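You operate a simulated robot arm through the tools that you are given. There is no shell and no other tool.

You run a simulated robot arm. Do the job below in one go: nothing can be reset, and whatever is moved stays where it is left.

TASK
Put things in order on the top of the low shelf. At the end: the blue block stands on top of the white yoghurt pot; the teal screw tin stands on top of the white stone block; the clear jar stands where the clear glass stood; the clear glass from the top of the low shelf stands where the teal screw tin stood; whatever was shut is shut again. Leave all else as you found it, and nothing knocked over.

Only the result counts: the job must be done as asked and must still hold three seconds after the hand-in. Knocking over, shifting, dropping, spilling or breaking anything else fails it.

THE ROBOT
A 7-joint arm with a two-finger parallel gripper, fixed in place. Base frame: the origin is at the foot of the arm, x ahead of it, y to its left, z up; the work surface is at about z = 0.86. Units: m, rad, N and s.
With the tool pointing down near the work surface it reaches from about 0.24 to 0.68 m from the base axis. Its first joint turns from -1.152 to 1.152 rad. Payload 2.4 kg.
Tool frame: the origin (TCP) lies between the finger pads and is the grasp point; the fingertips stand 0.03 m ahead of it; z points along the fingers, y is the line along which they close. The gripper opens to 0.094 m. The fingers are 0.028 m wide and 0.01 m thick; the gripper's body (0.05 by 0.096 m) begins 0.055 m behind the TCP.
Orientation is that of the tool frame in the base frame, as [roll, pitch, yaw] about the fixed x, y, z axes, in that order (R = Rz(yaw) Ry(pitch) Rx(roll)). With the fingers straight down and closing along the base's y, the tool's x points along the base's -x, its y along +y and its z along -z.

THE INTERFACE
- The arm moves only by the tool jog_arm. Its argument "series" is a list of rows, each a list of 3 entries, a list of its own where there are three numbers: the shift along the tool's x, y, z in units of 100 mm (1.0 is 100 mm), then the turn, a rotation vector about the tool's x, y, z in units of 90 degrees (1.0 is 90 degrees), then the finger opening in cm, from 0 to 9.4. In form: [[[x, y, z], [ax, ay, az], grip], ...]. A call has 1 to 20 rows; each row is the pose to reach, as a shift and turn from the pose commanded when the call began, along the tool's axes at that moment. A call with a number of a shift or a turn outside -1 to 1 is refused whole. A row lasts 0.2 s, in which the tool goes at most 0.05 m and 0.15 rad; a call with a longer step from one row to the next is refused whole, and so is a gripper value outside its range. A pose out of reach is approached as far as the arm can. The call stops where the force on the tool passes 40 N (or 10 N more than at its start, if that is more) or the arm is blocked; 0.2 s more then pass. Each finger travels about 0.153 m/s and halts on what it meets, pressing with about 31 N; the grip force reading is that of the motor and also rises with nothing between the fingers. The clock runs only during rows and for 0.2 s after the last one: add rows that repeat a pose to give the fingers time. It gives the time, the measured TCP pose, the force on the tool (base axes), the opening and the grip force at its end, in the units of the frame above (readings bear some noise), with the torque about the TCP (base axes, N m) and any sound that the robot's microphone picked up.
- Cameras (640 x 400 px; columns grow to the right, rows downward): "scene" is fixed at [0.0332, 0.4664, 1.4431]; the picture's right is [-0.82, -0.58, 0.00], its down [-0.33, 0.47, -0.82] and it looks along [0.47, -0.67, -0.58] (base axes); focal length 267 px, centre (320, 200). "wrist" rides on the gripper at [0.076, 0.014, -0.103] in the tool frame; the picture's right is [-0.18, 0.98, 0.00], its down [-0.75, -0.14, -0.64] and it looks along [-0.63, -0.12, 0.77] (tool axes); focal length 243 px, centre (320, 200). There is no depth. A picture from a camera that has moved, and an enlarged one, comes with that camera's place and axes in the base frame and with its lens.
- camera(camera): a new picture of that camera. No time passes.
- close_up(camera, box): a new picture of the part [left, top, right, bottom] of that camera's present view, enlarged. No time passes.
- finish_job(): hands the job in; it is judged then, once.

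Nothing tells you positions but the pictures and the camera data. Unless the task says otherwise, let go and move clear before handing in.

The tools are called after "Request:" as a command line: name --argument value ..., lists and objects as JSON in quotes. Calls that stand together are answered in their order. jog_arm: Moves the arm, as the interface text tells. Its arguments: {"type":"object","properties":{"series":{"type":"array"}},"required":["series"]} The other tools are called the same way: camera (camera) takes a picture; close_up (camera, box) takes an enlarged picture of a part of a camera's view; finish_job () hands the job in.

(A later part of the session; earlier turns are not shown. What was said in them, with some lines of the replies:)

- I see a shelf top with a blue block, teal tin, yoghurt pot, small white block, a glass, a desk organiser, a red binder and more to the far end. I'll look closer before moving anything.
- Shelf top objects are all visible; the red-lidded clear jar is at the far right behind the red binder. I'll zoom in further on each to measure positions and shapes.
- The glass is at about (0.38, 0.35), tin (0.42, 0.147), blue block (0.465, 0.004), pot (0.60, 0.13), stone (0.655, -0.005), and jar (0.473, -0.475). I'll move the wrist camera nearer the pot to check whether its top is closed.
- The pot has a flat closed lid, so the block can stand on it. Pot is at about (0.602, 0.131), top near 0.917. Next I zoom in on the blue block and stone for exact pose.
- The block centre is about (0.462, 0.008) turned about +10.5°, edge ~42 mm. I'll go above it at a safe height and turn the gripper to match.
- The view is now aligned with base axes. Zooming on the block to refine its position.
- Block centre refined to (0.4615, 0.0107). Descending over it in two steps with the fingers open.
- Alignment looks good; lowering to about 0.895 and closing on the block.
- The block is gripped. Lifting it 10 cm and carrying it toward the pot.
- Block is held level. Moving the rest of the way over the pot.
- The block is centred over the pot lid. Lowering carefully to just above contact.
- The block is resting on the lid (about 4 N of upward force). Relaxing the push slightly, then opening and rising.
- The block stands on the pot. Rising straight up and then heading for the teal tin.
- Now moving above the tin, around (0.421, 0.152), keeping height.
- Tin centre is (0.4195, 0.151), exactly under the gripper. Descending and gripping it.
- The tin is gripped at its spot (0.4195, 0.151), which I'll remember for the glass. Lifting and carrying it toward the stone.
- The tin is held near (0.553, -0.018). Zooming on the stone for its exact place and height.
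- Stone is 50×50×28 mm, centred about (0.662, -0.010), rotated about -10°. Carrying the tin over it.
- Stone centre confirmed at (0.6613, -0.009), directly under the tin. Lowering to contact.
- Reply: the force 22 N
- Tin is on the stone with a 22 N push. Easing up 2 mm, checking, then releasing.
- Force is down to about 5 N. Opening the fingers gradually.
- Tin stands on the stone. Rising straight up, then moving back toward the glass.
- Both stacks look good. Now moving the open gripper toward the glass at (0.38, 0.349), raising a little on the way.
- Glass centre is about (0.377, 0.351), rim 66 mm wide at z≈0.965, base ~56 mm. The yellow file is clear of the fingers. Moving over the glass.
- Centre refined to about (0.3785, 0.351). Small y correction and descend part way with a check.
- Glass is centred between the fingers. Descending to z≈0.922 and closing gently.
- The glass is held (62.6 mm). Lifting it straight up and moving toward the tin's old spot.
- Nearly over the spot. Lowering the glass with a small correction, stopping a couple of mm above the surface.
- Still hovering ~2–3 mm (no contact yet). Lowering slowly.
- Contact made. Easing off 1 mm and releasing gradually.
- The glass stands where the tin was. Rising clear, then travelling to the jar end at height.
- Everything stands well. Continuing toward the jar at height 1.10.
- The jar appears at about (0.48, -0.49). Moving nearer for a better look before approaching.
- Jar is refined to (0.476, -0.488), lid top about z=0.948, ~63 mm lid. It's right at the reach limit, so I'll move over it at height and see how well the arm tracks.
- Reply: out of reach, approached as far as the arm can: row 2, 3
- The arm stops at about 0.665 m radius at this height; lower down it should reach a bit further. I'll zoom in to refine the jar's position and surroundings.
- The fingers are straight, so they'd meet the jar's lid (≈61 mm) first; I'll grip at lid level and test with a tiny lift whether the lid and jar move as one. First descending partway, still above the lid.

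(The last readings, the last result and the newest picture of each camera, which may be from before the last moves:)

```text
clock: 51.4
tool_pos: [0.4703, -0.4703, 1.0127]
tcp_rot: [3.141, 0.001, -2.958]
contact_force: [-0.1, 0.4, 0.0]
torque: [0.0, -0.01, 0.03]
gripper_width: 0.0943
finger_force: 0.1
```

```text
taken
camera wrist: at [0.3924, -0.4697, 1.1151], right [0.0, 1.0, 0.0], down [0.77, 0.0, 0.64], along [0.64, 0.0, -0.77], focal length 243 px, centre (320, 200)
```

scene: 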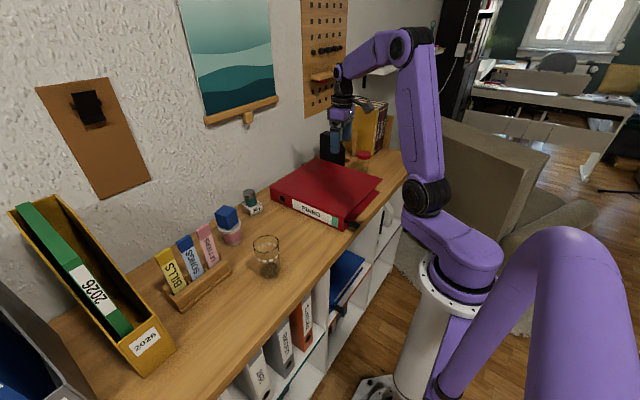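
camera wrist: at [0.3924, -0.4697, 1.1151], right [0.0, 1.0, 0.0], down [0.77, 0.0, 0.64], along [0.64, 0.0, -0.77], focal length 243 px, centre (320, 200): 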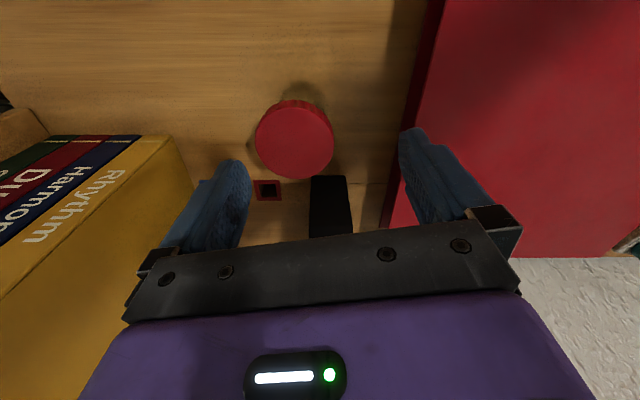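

Request:
jog_arm --series '[[[-0.013, -0.09, 0.1], [0, 0, 0], 9.4], [[-0.026, -0.188, 0.2], [0, 0, 0], 9.4], [[-0.026, -0.188, 0.2], [0, 0, 0], 9.4]]'

Request:
camera --camera "wrist"

Request:
close_up --camera "wrist" --box '[240, 90, 360, 210]'

```text
clock: 52.2
tool_pos: [0.4745, -0.4884, 0.993]
tcp_rot: [3.141, 0.0, -2.957]
contact_force: [0.9, 0.7, 0.5]
torque: [0.01, 0.01, 0.02]
gripper_width: 0.0941
finger_force: 0.1
```

```text
taken
camera wrist: at [0.3977, -0.4885, 1.0947], right [0.0, 1.0, 0.0], down [0.77, 0.0, 0.64], along [0.64, 0.0, -0.77], focal length 243 px, centre (320, 200)
```

wrist: 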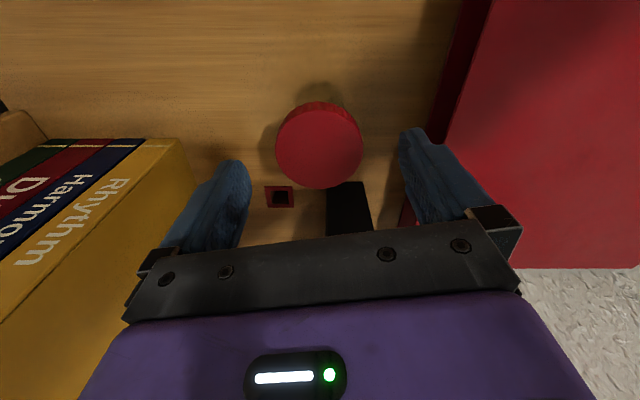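

```text
3.33 times, centred on (300, 150) of wrist
camera zoom: at [0.3977, -0.4885, 1.0947], right [0.0, 1.0, 0.0], down [0.77, 0.0, 0.64], along [0.64, 0.0, -0.77], focal length 809 px, centre (387, 367)
```

zoom: 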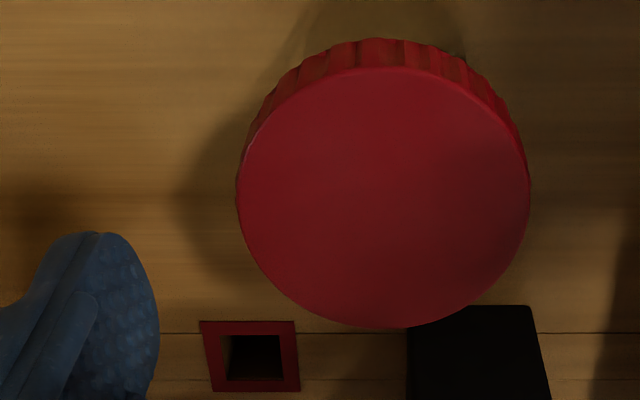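

Gripper is centred over the jar at (0.475, -0.489). Lowering to lid level (z≈0.938).

Request:
jog_arm --series '[[[0, 0, 0.2], [0, 0, 0], 9.4], [[0, 0, 0.4], [0, 0, 0], 9.4], [[0, 0, 0.57], [0, 0, 0], 9.4], [[0, 0, 0.57], [0, 0, 0], 9.4]]'

Request:
camera --camera "wrist"

Request:
close_up --camera "scene" --box '[330, 100, 410, 180]'

```text
clock: 53.2
tool_pos: [0.4755, -0.4893, 0.9348]
tcp_rot: [3.141, -0.001, -2.96]
contact_force: [-0.4, 0.5, 0.4]
torque: [-0.02, 0.02, 0.05]
gripper_width: 0.094
finger_force: 0.1
```

```text
taken
camera wrist: at [0.3984, -0.4885, 1.0366], right [0.0, 1.0, 0.0], down [0.77, 0.0, 0.64], along [0.64, 0.0, -0.77], focal length 243 px, centre (320, 200)
```

wrist: 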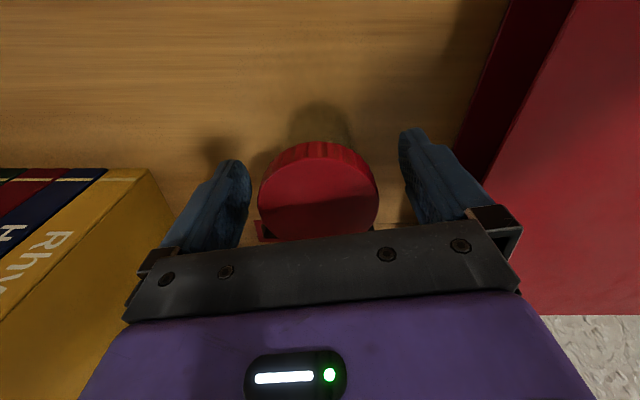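

```text
5.00 times, centred on (370, 140) of scene
camera zoom: at [0.0332, 0.4664, 1.4431], right [-0.82, -0.58, 0.0], down [-0.33, 0.47, -0.82], along [0.47, -0.67, -0.58], focal length 1334 px, centre (70, 500)
```

zoom: 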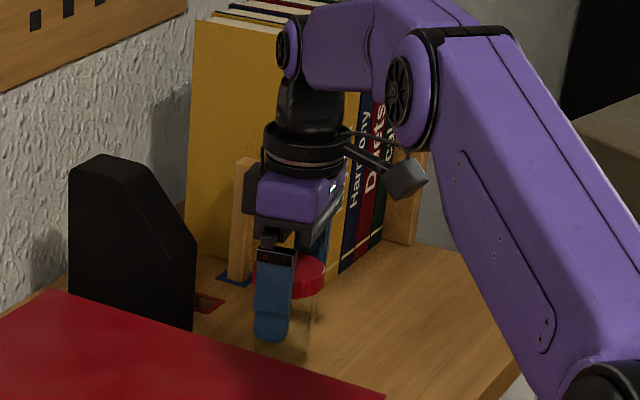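

Fingers straddle the lid. Closing gently.

Request:
jog_arm --series '[[[0, 0, 0], [0, 0, 0], 8.0], [[0, 0, 0], [0, 0, 0], 7.0], [[0, 0, 0], [0, 0, 0], 6.3], [[0, 0, 0], [0, 0, 0], 5.5], [[0, 0, 0], [0, 0, 0], 4.8], [[0, 0, 0], [0, 0, 0], 4.8]]'

Request:
camera --camera "wrist"

```text
clock: 54.6
tool_pos: [0.4757, -0.4895, 0.9364]
tcp_rot: [3.141, 0.0, -2.958]
contact_force: [-0.1, 0.0, 0.6]
torque: [-0.03, 0.0, -0.01]
gripper_width: 0.0612
finger_force: 30.5
```

```text
taken
camera wrist: at [0.3983, -0.4886, 1.0369], right [0.0, 1.0, 0.0], down [0.77, 0.0, 0.64], along [0.64, 0.0, -0.77], focal length 243 px, centre (320, 200)
```

wrist: 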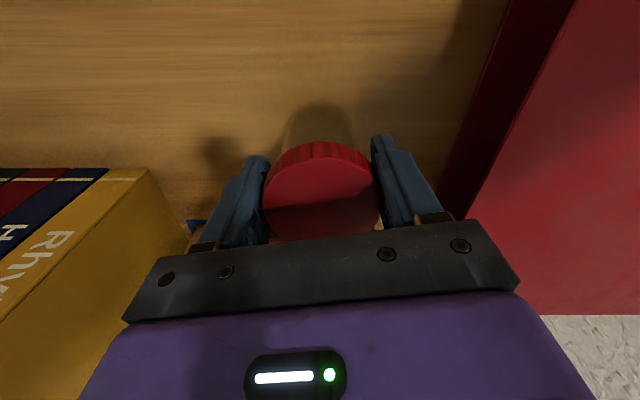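

Gripped at 61 mm (the lid). Test lift of 6 mm to see whether the whole jar rises.

Request:
jog_arm --series '[[[0, 0, -0.02], [0, 0, 0], 4.8], [[0, 0, -0.04], [0, 0, 0], 4.8], [[0, 0, -0.06], [0, 0, 0], 4.8], [[0, 0, -0.06], [0, 0, 0], 4.8]]'

Request:
close_up --camera "wrist" --box '[240, 80, 400, 240]'

Request:
close_up --camera "scene" --box '[350, 140, 390, 180]'

```text
clock: 55.6
tool_pos: [0.4747, -0.4886, 0.9408]
tcp_rot: [-3.141, 0.0, -2.959]
contact_force: [0.5, -1.0, -2.7]
torque: [0.01, 0.01, 0.0]
gripper_width: 0.061
finger_force: 30.9
```

```text
2.50 times, centred on (320, 160) of wrist
camera zoom: at [0.3985, -0.4879, 1.043], right [0.0, 1.0, 0.0], down [0.77, 0.0, 0.64], along [0.64, 0.0, -0.77], focal length 606 px, centre (320, 300)
```

zoom: 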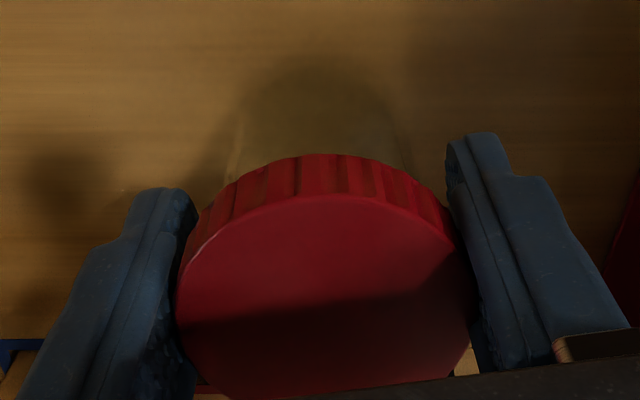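

```text
10.00 times, centred on (370, 160) of scene
camera zoom: at [0.0333, 0.4663, 1.4431], right [-0.82, -0.58, 0.0], down [-0.33, 0.47, -0.82], along [0.47, -0.67, -0.58], focal length 2668 px, centre (-180, 600)
```

zoom: 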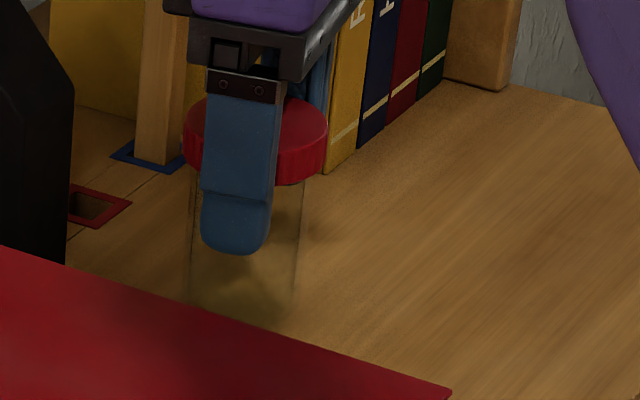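

The force reads about 3 N of weight, so the jar seems to rise with its lid. Lifting a bit more to confirm.

Request:
jog_arm --series '[[[0, 0, -0.08], [0, 0, 0], 4.8], [[0, 0, -0.16], [0, 0, 0], 4.8], [[0, 0, -0.24], [0, 0, 0], 4.8], [[0, 0, -0.24], [0, 0, 0], 4.8]]'

Request:
camera --camera "wrist"

Request:
close_up --camera "scene" --box '[345, 130, 395, 180]'

```text
clock: 56.6
tool_pos: [0.4759, -0.4893, 0.9643]
tcp_rot: [-3.141, 0.0, -2.958]
contact_force: [0.2, 0.2, -1.1]
torque: [-0.01, -0.02, -0.03]
gripper_width: 0.0611
finger_force: 31.5
```

```text
taken
camera wrist: at [0.3983, -0.4881, 1.0673], right [0.0, 1.0, 0.0], down [0.77, 0.0, 0.64], along [0.64, 0.0, -0.77], focal length 243 px, centre (320, 200)
```

wrist: 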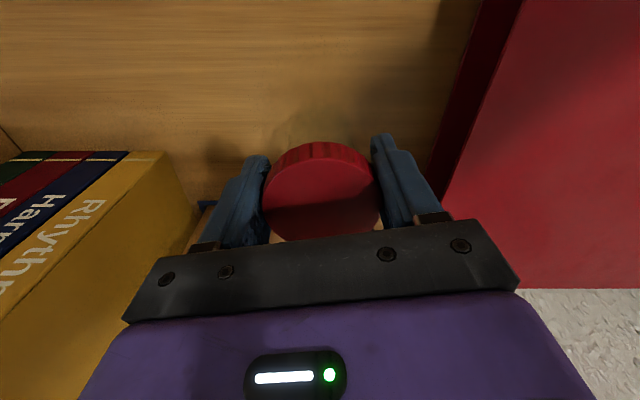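

```text
8.00 times, centred on (370, 155) of scene
camera zoom: at [0.0333, 0.4663, 1.4431], right [-0.82, -0.58, 0.0], down [-0.33, 0.47, -0.82], along [0.47, -0.67, -0.58], focal length 2134 px, centre (-80, 560)
```

zoom: 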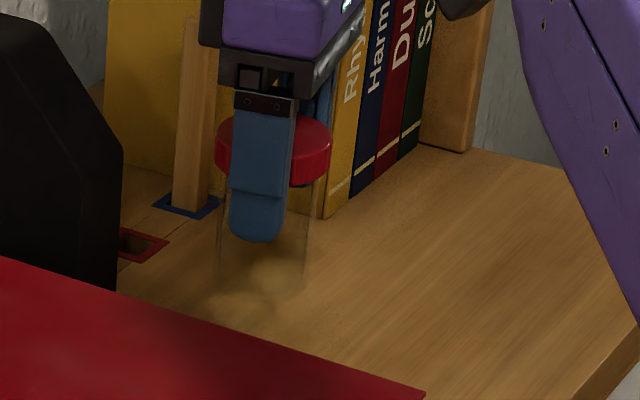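

The jar and its lid rise as one body. Lifting further while drawing slightly inward to stay in reach.

Request:
jog_arm --series '[[[0, 0, -0.15], [0, 0, 0], 4.8], [[0, 0, -0.35], [0, 0, 0], 4.8], [[0, 0.1, -0.55], [0, 0, 0], 4.8], [[-0.01, 0.2, -0.8], [0, 0, 0], 4.8], [[-0.015, 0.353, -1.0], [0, 0, 0], 4.8], [[-0.015, 0.353, -1.0], [0, 0, 0], 4.8]]'

Request:
camera --camera "wrist"

Request:
close_up --camera "scene" --box '[320, 90, 420, 190]'

```text
clock: 58.0
tool_pos: [0.4736, -0.4548, 1.0667]
tcp_rot: [-3.14, -0.001, -2.959]
contact_force: [0.5, -0.2, -2.9]
torque: [-0.01, 0.0, 0.01]
gripper_width: 0.0609
finger_force: 31.1
```

```text
taken
camera wrist: at [0.3959, -0.4529, 1.1679], right [0.0, 1.0, 0.0], down [0.77, 0.0, 0.64], along [0.64, 0.0, -0.77], focal length 243 px, centre (320, 200)
```

wrist: 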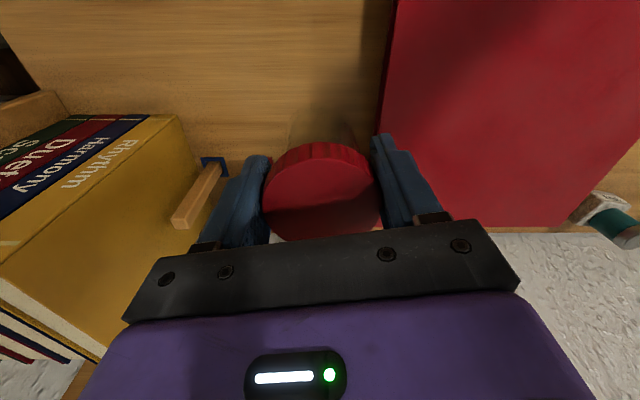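

```text
4.00 times, centred on (370, 140) of scene
camera zoom: at [0.0333, 0.4663, 1.4431], right [-0.82, -0.58, 0.0], down [-0.33, 0.47, -0.82], along [0.47, -0.67, -0.58], focal length 1067 px, centre (120, 440)
```

zoom: 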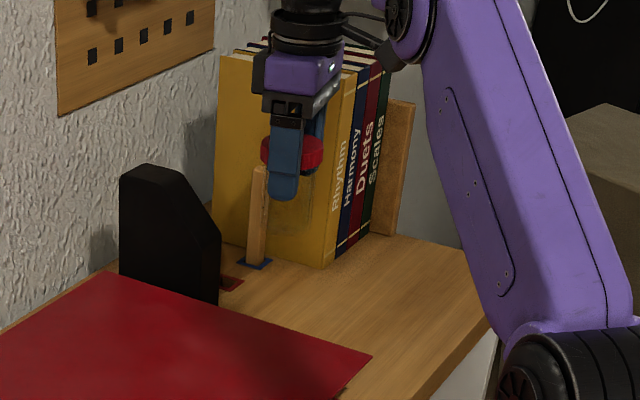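

Jar is lifted and clear. Travelling back along the shelf at height ~1.09.

Request:
jog_arm --series '[[[0, 0.2, -0.1], [0, 0, 0], 4.8], [[-0.03, 0.5, -0.2], [0, 0, 0], 4.8], [[-0.05, 0.8, -0.25], [0, 0, 0], 4.8], [[-0.06, 0.99, -0.25], [0, 0, 0], 4.8], [[-0.06, 0.99, -0.25], [0, 0, 0], 4.8]]'

Request:
jog_arm --series '[[[-0.02, 0.25, 0], [0, 0, 0], 4.8], [[-0.03, 0.5, 0], [0, 0, 0], 4.8], [[-0.05, 0.8, 0], [0, 0, 0], 4.8], [[-0.06, 0.99, 0], [0, 0, 0], 4.8], [[-0.06, 0.99, 0], [0, 0, 0], 4.8]]'

Request:
jog_arm --series '[[[-0.02, 0.25, 0], [0, 0, 0], 4.8], [[-0.03, 0.5, 0], [0, 0, 0], 4.8], [[-0.05, 0.8, 0], [0, 0, 0], 4.8], [[-0.06, 0.99, 0], [0, 0, 0], 4.8], [[-0.06, 0.99, 0], [0, 0, 0], 4.8]]'

Request:
camera --camera "scene"

Request:
camera --camera "wrist"

```text
clock: 59.2
tool_pos: [0.4599, -0.3536, 1.091]
tcp_rot: [3.141, 0.0, -2.957]
contact_force: [0.6, 0.8, -1.8]
torque: [-0.02, 0.02, 0.02]
gripper_width: 0.061
finger_force: 31.2
```

```text
clock: 60.4
tool_pos: [0.4466, -0.2548, 1.0902]
tcp_rot: [3.141, 0.001, -2.959]
contact_force: [-1.3, 0.8, -0.6]
torque: [0.01, 0.02, 0.0]
gripper_width: 0.061
finger_force: 31.0
```

```text
clock: 61.6
tool_pos: [0.4328, -0.1578, 1.0909]
tcp_rot: [3.141, 0.0, -2.957]
contact_force: [0.6, 0.2, -0.8]
torque: [0.0, 0.01, 0.01]
gripper_width: 0.0611
finger_force: 30.6
```

```text
taken
```

scene: 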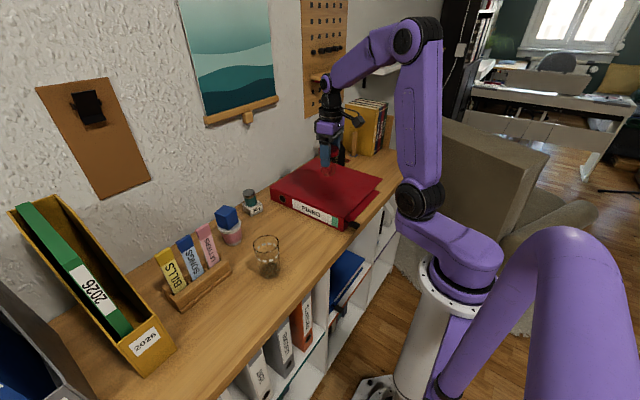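

```text
taken
camera wrist: at [0.3576, -0.1559, 1.1934], right [0.0, 1.0, 0.0], down [0.77, 0.0, 0.64], along [0.64, 0.0, -0.77], focal length 243 px, centre (320, 200)
```

wrist: 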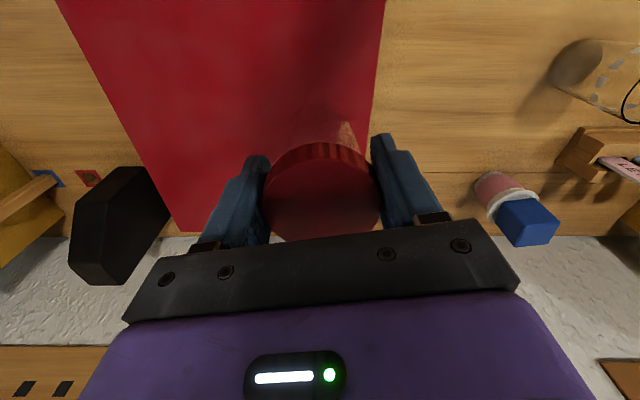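

Request:
jog_arm --series '[[[0.02, 0.25, 0], [0, 0, 0], 4.8], [[0.05, 0.5, 0], [0, 0, 0], 4.8], [[0.08, 0.8, 0], [0, 0, 0], 4.8], [[0.1, 0.99, 0], [0, 0, 0], 4.8], [[0.1, 0.99, 0], [0, 0, 0], 4.8]]'

Request:
jog_arm --series '[[[0.02, 0.25, 0], [0, 0, 0], 4.8], [[0.05, 0.5, 0], [0, 0, 0], 4.8], [[0.08, 0.8, 0], [0, 0, 0], 4.8], [[0.1, 0.99, 0], [0, 0, 0], 4.8], [[0.1, 0.99, 0], [0, 0, 0], 4.8]]'

Request:
jog_arm --series '[[[0.02, 0.25, 0], [0, 0, 0], 4.8], [[0.05, 0.5, 0], [0, 0, 0], 4.8], [[0.08, 0.8, 0], [0, 0, 0], 4.8], [[0.1, 0.99, 0], [0, 0, 0], 4.8], [[0.1, 0.99, 0], [0, 0, 0], 4.8]]'

Request:
camera --camera "scene"

Request:
camera --camera "wrist"

```text
clock: 62.8
tool_pos: [0.4083, -0.063, 1.0907]
tcp_rot: [3.141, -0.001, -2.956]
contact_force: [-0.7, -0.2, -2.0]
torque: [0.01, 0.02, 0.03]
gripper_width: 0.0612
finger_force: 31.8
```

```text
clock: 64.0
tool_pos: [0.3786, 0.0322, 1.0905]
tcp_rot: [-3.141, 0.0, -2.959]
contact_force: [-0.6, 0.0, -1.8]
torque: [-0.01, -0.01, -0.03]
gripper_width: 0.0612
finger_force: 30.6
```

```text
clock: 65.2
tool_pos: [0.3499, 0.128, 1.0906]
tcp_rot: [3.141, 0.0, -2.959]
contact_force: [-0.5, 0.1, -1.3]
torque: [0.0, -0.02, 0.0]
gripper_width: 0.061
finger_force: 30.9
```

```text
taken
```

scene: 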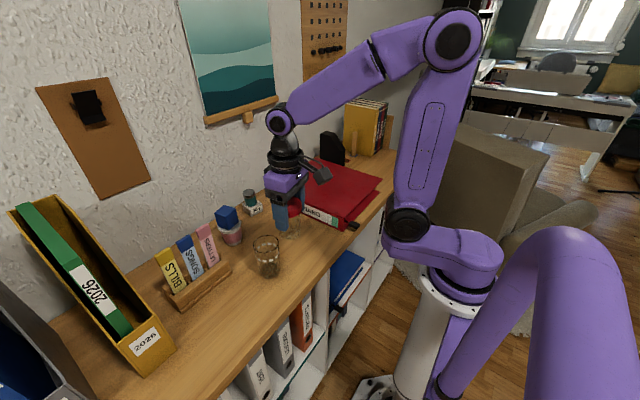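

```text
taken
camera wrist: at [0.2733, 0.1299, 1.1927], right [0.0, 1.0, 0.0], down [0.77, 0.0, 0.64], along [0.64, 0.0, -0.77], focal length 243 px, centre (320, 200)
```

wrist: 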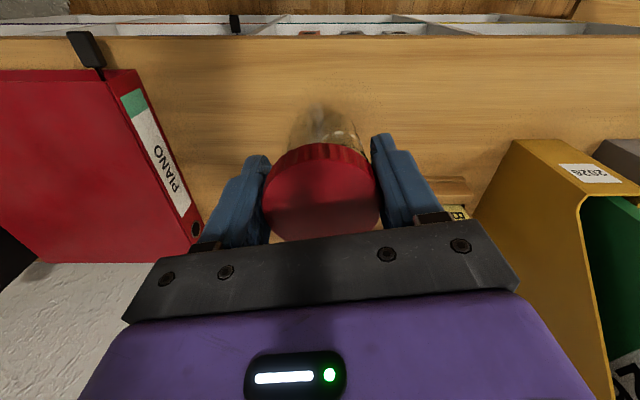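

The jar passes the glass safely. Continuing to the glass's old spot at (0.3785, 0.351).

Request:
jog_arm --series '[[[-0.06, 0.25, 0], [0, 0, 0], 4.8], [[-0.13, 0.5, 0], [0, 0, 0], 4.8], [[-0.2, 0.8, 0], [0, 0, 0], 4.8], [[-0.25, 0.99, 0], [0, 0, 0], 4.8], [[-0.25, 0.99, 0], [0, 0, 0], 4.8]]'

Request:
jog_arm --series '[[[-0.06, 0.25, 0], [0, 0, 0], 4.8], [[-0.13, 0.5, 0], [0, 0, 0], 4.8], [[-0.2, 0.8, 0], [0, 0, 0], 4.8], [[-0.25, 0.99, 0], [0, 0, 0], 4.8], [[-0.25, 0.99, 0], [0, 0, 0], 4.8]]'

Request:
camera --camera "scene"

Request:
camera --camera "wrist"

```text
clock: 66.4
tool_pos: [0.3557, 0.2309, 1.0903]
tcp_rot: [-3.141, -0.001, -2.958]
contact_force: [0.0, 0.2, -2.2]
torque: [0.01, 0.02, 0.0]
gripper_width: 0.0611
finger_force: 31.6
```

```text
clock: 67.6
tool_pos: [0.3646, 0.3311, 1.0911]
tcp_rot: [3.141, 0.0, -2.96]
contact_force: [-0.3, 0.4, -1.1]
torque: [-0.02, -0.03, 0.0]
gripper_width: 0.0612
finger_force: 30.9
```

```text
taken
```

scene: 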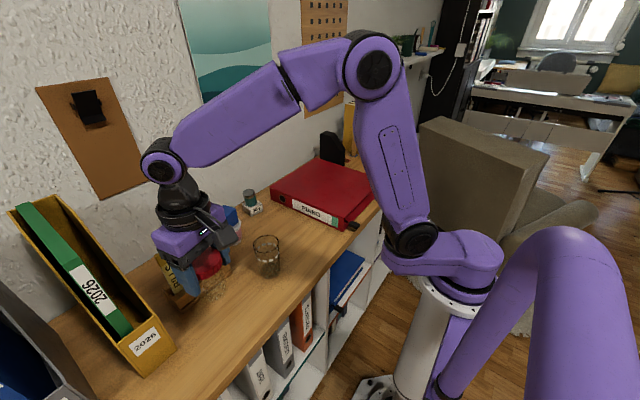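

```text
taken
camera wrist: at [0.287, 0.3326, 1.192], right [0.0, 1.0, 0.0], down [0.77, 0.0, 0.64], along [0.64, 0.0, -0.77], focal length 243 px, centre (320, 200)
```

wrist: 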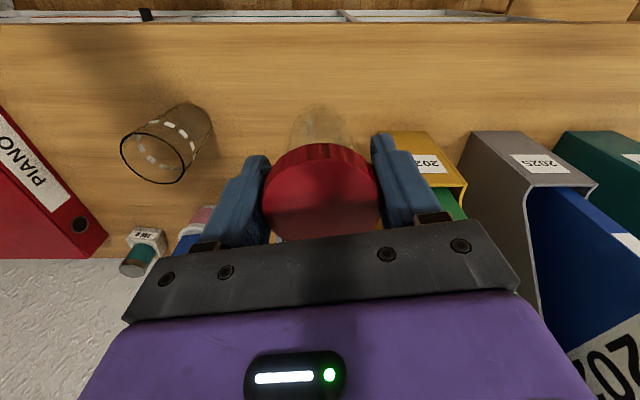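

Fine correction and descent, first to about z=1.01.

Request:
jog_arm --series '[[[-0.173, 0.162, 0], [0, 0, 0], 4.8], [[-0.173, 0.162, 0.25], [0, 0, 0], 4.8], [[-0.173, 0.162, 0.55], [0, 0, 0], 4.8], [[-0.173, 0.162, 0.8], [0, 0, 0], 4.8], [[-0.173, 0.162, 0.8], [0, 0, 0], 4.8]]'

Request:
camera --camera "wrist"

Request:
close_up --camera "scene" --box '[140, 220, 300, 370]'

```text
clock: 68.8
tool_pos: [0.3805, 0.3521, 1.0108]
tcp_rot: [3.141, 0.0, -2.959]
contact_force: [0.0, 0.0, -1.3]
torque: [-0.03, 0.0, -0.01]
gripper_width: 0.061
finger_force: 31.1
```

```text
taken
camera wrist: at [0.3032, 0.3527, 1.1127], right [0.0, 1.0, 0.0], down [0.77, 0.0, 0.64], along [0.64, 0.0, -0.77], focal length 243 px, centre (320, 200)
```

wrist: 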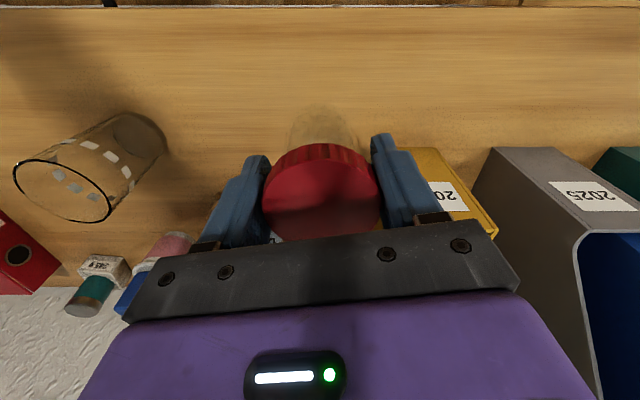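

```text
2.67 times, centred on (220, 295) of scene
camera zoom: at [0.0333, 0.4664, 1.4431], right [-0.82, -0.58, 0.0], down [-0.33, 0.47, -0.82], along [0.47, -0.67, -0.58], focal length 711 px, centre (587, -53)
```

zoom: 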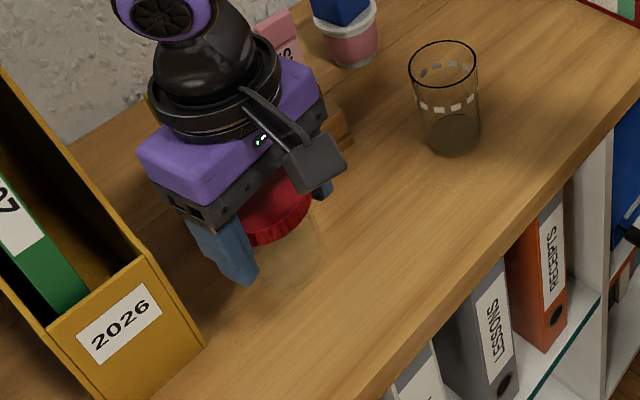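

Request:
jog_arm --series '[[[0.018, -0.006, 0.2], [0, 0, 0], 4.8], [[0.018, -0.006, 0.45], [0, 0, 0], 4.8], [[0.018, -0.006, 0.63], [0, 0, 0], 4.8], [[0.018, -0.006, 0.71], [0, 0, 0], 4.8], [[0.018, -0.006, 0.71], [0, 0, 0], 4.8]]'

Request:
close_up --camera "scene" --box '[170, 270, 260, 360]'

Request:
camera --camera "wrist"

```text
clock: 70.0
tool_pos: [0.377, 0.3505, 0.941]
tcp_rot: [-3.14, 0.001, -2.959]
contact_force: [-0.4, 0.3, -0.8]
torque: [0.0, 0.01, 0.03]
gripper_width: 0.0609
finger_force: 31.2
```

```text
4.44 times, centred on (215, 315) of scene
camera zoom: at [0.0333, 0.4664, 1.4431], right [-0.82, -0.58, 0.0], down [-0.33, 0.47, -0.82], along [0.47, -0.67, -0.58], focal length 1186 px, centre (787, -311)
```

zoom: 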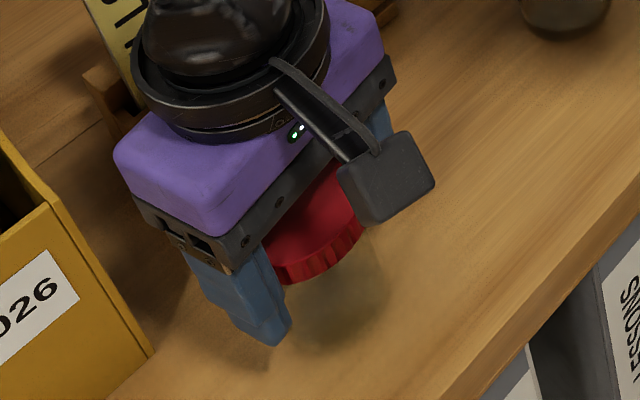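

```text
taken
camera wrist: at [0.2995, 0.3515, 1.0421], right [0.0, 1.0, 0.0], down [0.77, 0.0, 0.64], along [0.64, 0.0, -0.77], focal length 243 px, centre (320, 200)
```

wrist: 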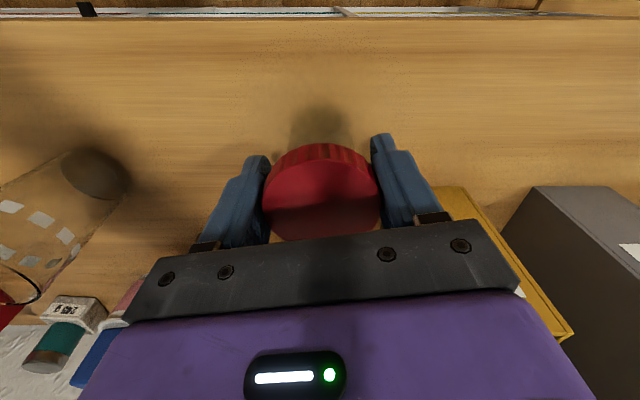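

Just a few mm above the surface. Lowering in small steps until contact.

Request:
jog_arm --series '[[[0, 0, 0.015], [0, 0, 0], 4.8], [[0, 0, 0.03], [0, 0, 0], 4.8], [[0, 0, 0.03], [0, 0, 0], 4.8]]'

```text
clock: 70.8
tool_pos: [0.3769, 0.3495, 0.9373]
tcp_rot: [3.142, 0.0, -2.958]
contact_force: [-0.7, 0.1, -1.9]
torque: [0.0, -0.01, 0.01]
gripper_width: 0.0608
finger_force: 31.0
```

Request:
jog_arm --series '[[[0, 0, 0.01], [0, 0, 0], 4.8], [[0, 0, 0.015], [0, 0, 0], 4.8], [[0, 0, 0.015], [0, 0, 0], 4.8]]'

```text
clock: 71.6
tool_pos: [0.3761, 0.3489, 0.9345]
tcp_rot: [-3.141, 0.0, -2.957]
contact_force: [-0.1, -0.3, -1.9]
torque: [0.0, 0.02, -0.01]
gripper_width: 0.0609
finger_force: 30.7
```

Request:
jog_arm --series '[[[0, 0, 0.005], [0, 0, 0], 4.8], [[0, 0, 0.01], [0, 0, 0], 4.8], [[0, 0, 0.01], [0, 0, 0], 4.8]]'

```text
clock: 72.4
tool_pos: [0.3753, 0.3497, 0.9338]
tcp_rot: [3.14, -0.001, -2.957]
contact_force: [1.9, -1.4, 3.8]
torque: [0.02, -0.07, 0.02]
gripper_width: 0.0611
finger_force: 31.4
```

The jar is on the shelf (force now pushing up slightly). Releasing gradually.

Request:
jog_arm --series '[[[0, 0, -0.003], [0, 0, 0], 6.3], [[0, 0, -0.003], [0, 0, 0], 7.0], [[0, 0, -0.003], [0, 0, 0], 8.0], [[0, 0, -0.003], [0, 0, 0], 9.0], [[0, 0, -0.003], [0, 0, 0], 9.4], [[0, 0, -0.003], [0, 0, 0], 9.4]]'

Request:
camera --camera "wrist"

Request:
close_up --camera "scene" --box '[170, 270, 260, 360]'

```text
clock: 73.8
tool_pos: [0.3768, 0.3502, 0.9349]
tcp_rot: [3.141, 0.001, -2.959]
contact_force: [1.2, 0.3, -0.1]
torque: [0.02, -0.02, 0.0]
gripper_width: 0.0939
finger_force: 0.1
```

```text
taken
camera wrist: at [0.2988, 0.3508, 1.0366], right [0.0, 1.0, 0.0], down [0.77, 0.0, 0.64], along [0.64, 0.0, -0.77], focal length 243 px, centre (320, 200)
```

wrist: 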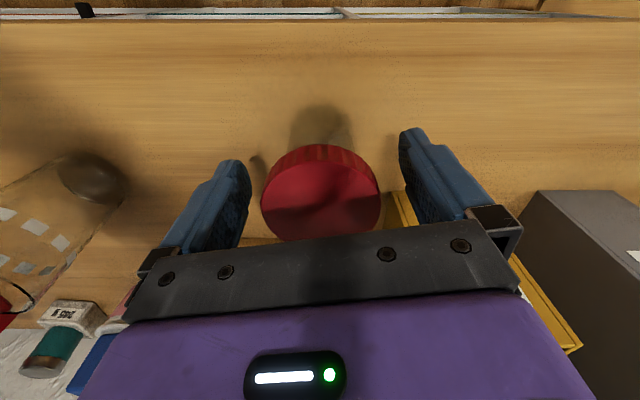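

```text
4.44 times, centred on (215, 315) of scene
camera zoom: at [0.0332, 0.4664, 1.4431], right [-0.82, -0.58, 0.0], down [-0.33, 0.47, -0.82], along [0.47, -0.67, -0.58], focal length 1186 px, centre (787, -311)
```

zoom: 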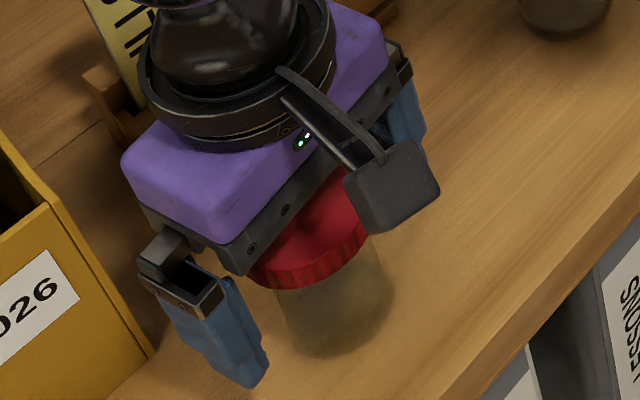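

The jar is free and stands. Rising straight up and pulling back to view the whole result.

Request:
jog_arm --series '[[[0, 0, -0.15], [0, 0, 0], 9.4], [[0, 0, -0.4], [0, 0, 0], 9.4], [[0, 0, -0.7], [0, 0, 0], 9.4], [[0, 0, -1.0], [0, 0, 0], 9.4], [[0, 0, -1.0], [0, 0, 0], 9.4]]'

Request:
jog_arm --series '[[[0, -0.1, -0.3], [0, 0, 0], 9.4], [[0, -0.4, -0.6], [0, 0, 0], 9.4], [[0.1, -0.7, -0.9], [0, 0, 0], 9.4], [[0.2, -1.0, -1.0], [0, 0, 0], 9.4], [[0.2, -1.0, -1.0], [0, 0, 0], 9.4]]'

Request:
camera --camera "scene"

Request:
close_up --camera "scene" --box '[140, 170, 340, 360]'

Request:
camera --camera "wrist"

```text
clock: 75.0
tool_pos: [0.3767, 0.3495, 1.0344]
tcp_rot: [3.141, 0.0, -2.958]
contact_force: [-0.5, -0.6, 0.2]
torque: [-0.04, 0.0, 0.04]
gripper_width: 0.094
finger_force: 0.1
```

```text
clock: 76.2
tool_pos: [0.3752, 0.2496, 1.1352]
tcp_rot: [-3.141, 0.0, -2.958]
contact_force: [-0.5, 0.8, 0.7]
torque: [-0.01, 0.01, 0.01]
gripper_width: 0.094
finger_force: 0.1
```

```text
taken
```

scene: 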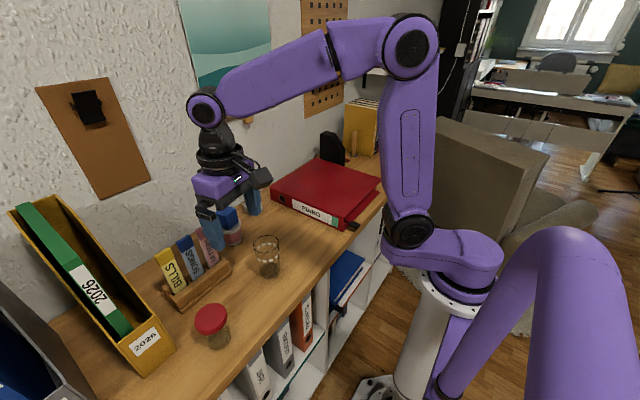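

```text
2.11 times, centred on (240, 265) of scene
camera zoom: at [0.0332, 0.4663, 1.4431], right [-0.82, -0.58, 0.0], down [-0.33, 0.47, -0.82], along [0.47, -0.67, -0.58], focal length 562 px, centre (488, 63)
```

zoom: 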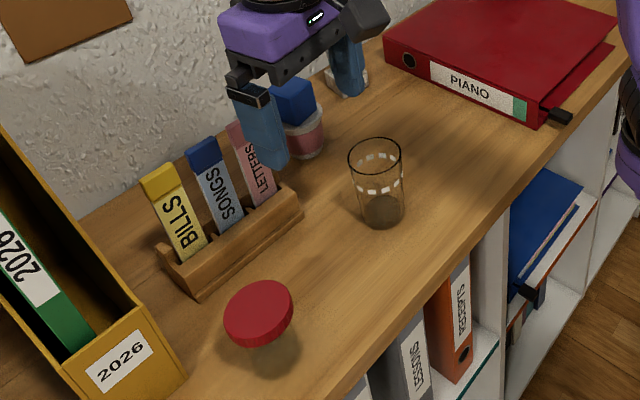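

```text
taken
camera wrist: at [0.2975, 0.2497, 1.2375], right [0.0, 1.0, 0.0], down [0.77, 0.0, 0.64], along [0.64, 0.0, -0.77], focal length 243 px, centre (320, 200)
```

wrist: 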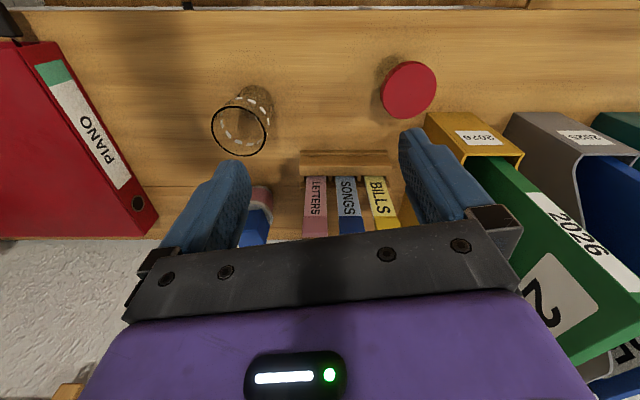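

Jar and glass are in their new places. Pulling back to a clear pose for a final check of both stacks.

Request:
jog_arm --series '[[[0.2, -0.3, -0.2], [0, 0, 0], 9.4], [[0.4, -0.6, -0.4], [0, 0, 0], 9.4], [[0.6, -0.9, -0.6], [0, 0, 0], 9.4], [[0.6, -1.0, -0.6], [0, 0, 0], 9.4], [[0.6, -1.0, -0.6], [0, 0, 0], 9.4]]'

Request:
camera --camera "scene"

Request:
close_up --camera "scene" --box '[140, 170, 340, 360]'

Request:
camera --camera "wrist"

```text
clock: 77.4
tool_pos: [0.3346, 0.1372, 1.1955]
tcp_rot: [-3.141, 0.0, -2.958]
contact_force: [0.0, 0.0, -0.1]
torque: [0.0, -0.04, 0.02]
gripper_width: 0.0942
finger_force: 0.0
```

```text
taken
```

scene: 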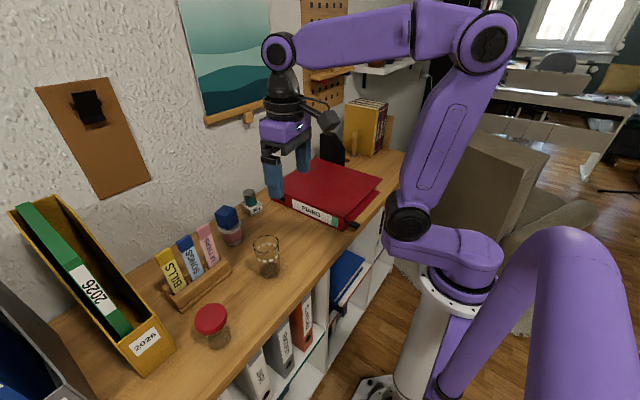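

```text
2.11 times, centred on (240, 265) of scene
camera zoom: at [0.0332, 0.4663, 1.4431], right [-0.82, -0.58, 0.0], down [-0.33, 0.47, -0.82], along [0.47, -0.67, -0.58], focal length 562 px, centre (488, 63)
```

zoom: 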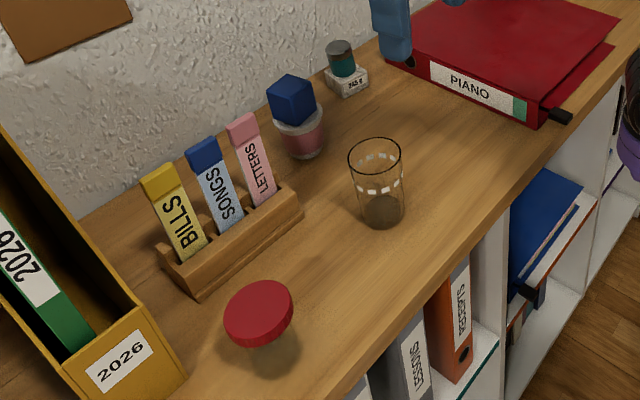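

```text
taken
camera wrist: at [0.2574, 0.1383, 1.2977], right [0.0, 1.0, 0.0], down [0.77, 0.0, 0.64], along [0.64, 0.0, -0.77], focal length 243 px, centre (320, 200)
```

wrist: 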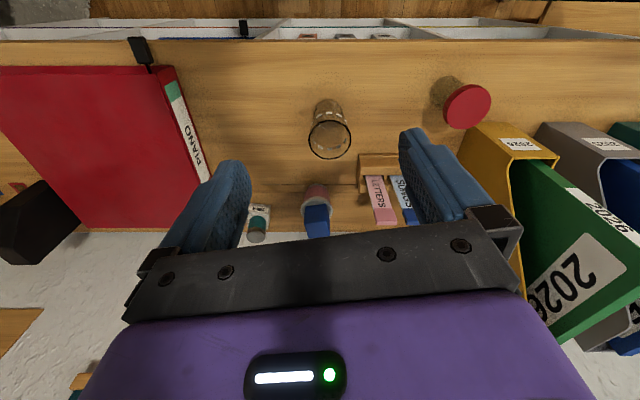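

All four things are in place: block on the pot, tin on the stone, lidded jar where the glass stood, and glass where the tin stood. Nothing else looks disturbed and the gripper is clear, so I'm handing in the job.

Request:
finish_job

```text
The job is handed in.
```

The job is finished and handed in. The last pictures show everything in place and nothing knocked over:

- **Blue block:** it stands on the lid of the white yoghurt pot.
- **Teal screw tin:** it stands on the white stone block.
- **Clear glass:** it stands where the tin was, within about 2 mm by my measurements.
- **Clear jar:** it stands where the glass was, within about 3 mm.

The jar was the only shut thing I handled. I carried it by its lid, and the lid stayed on throughout. I opened nothing, let go of everything and moved the gripper clear before handing in.
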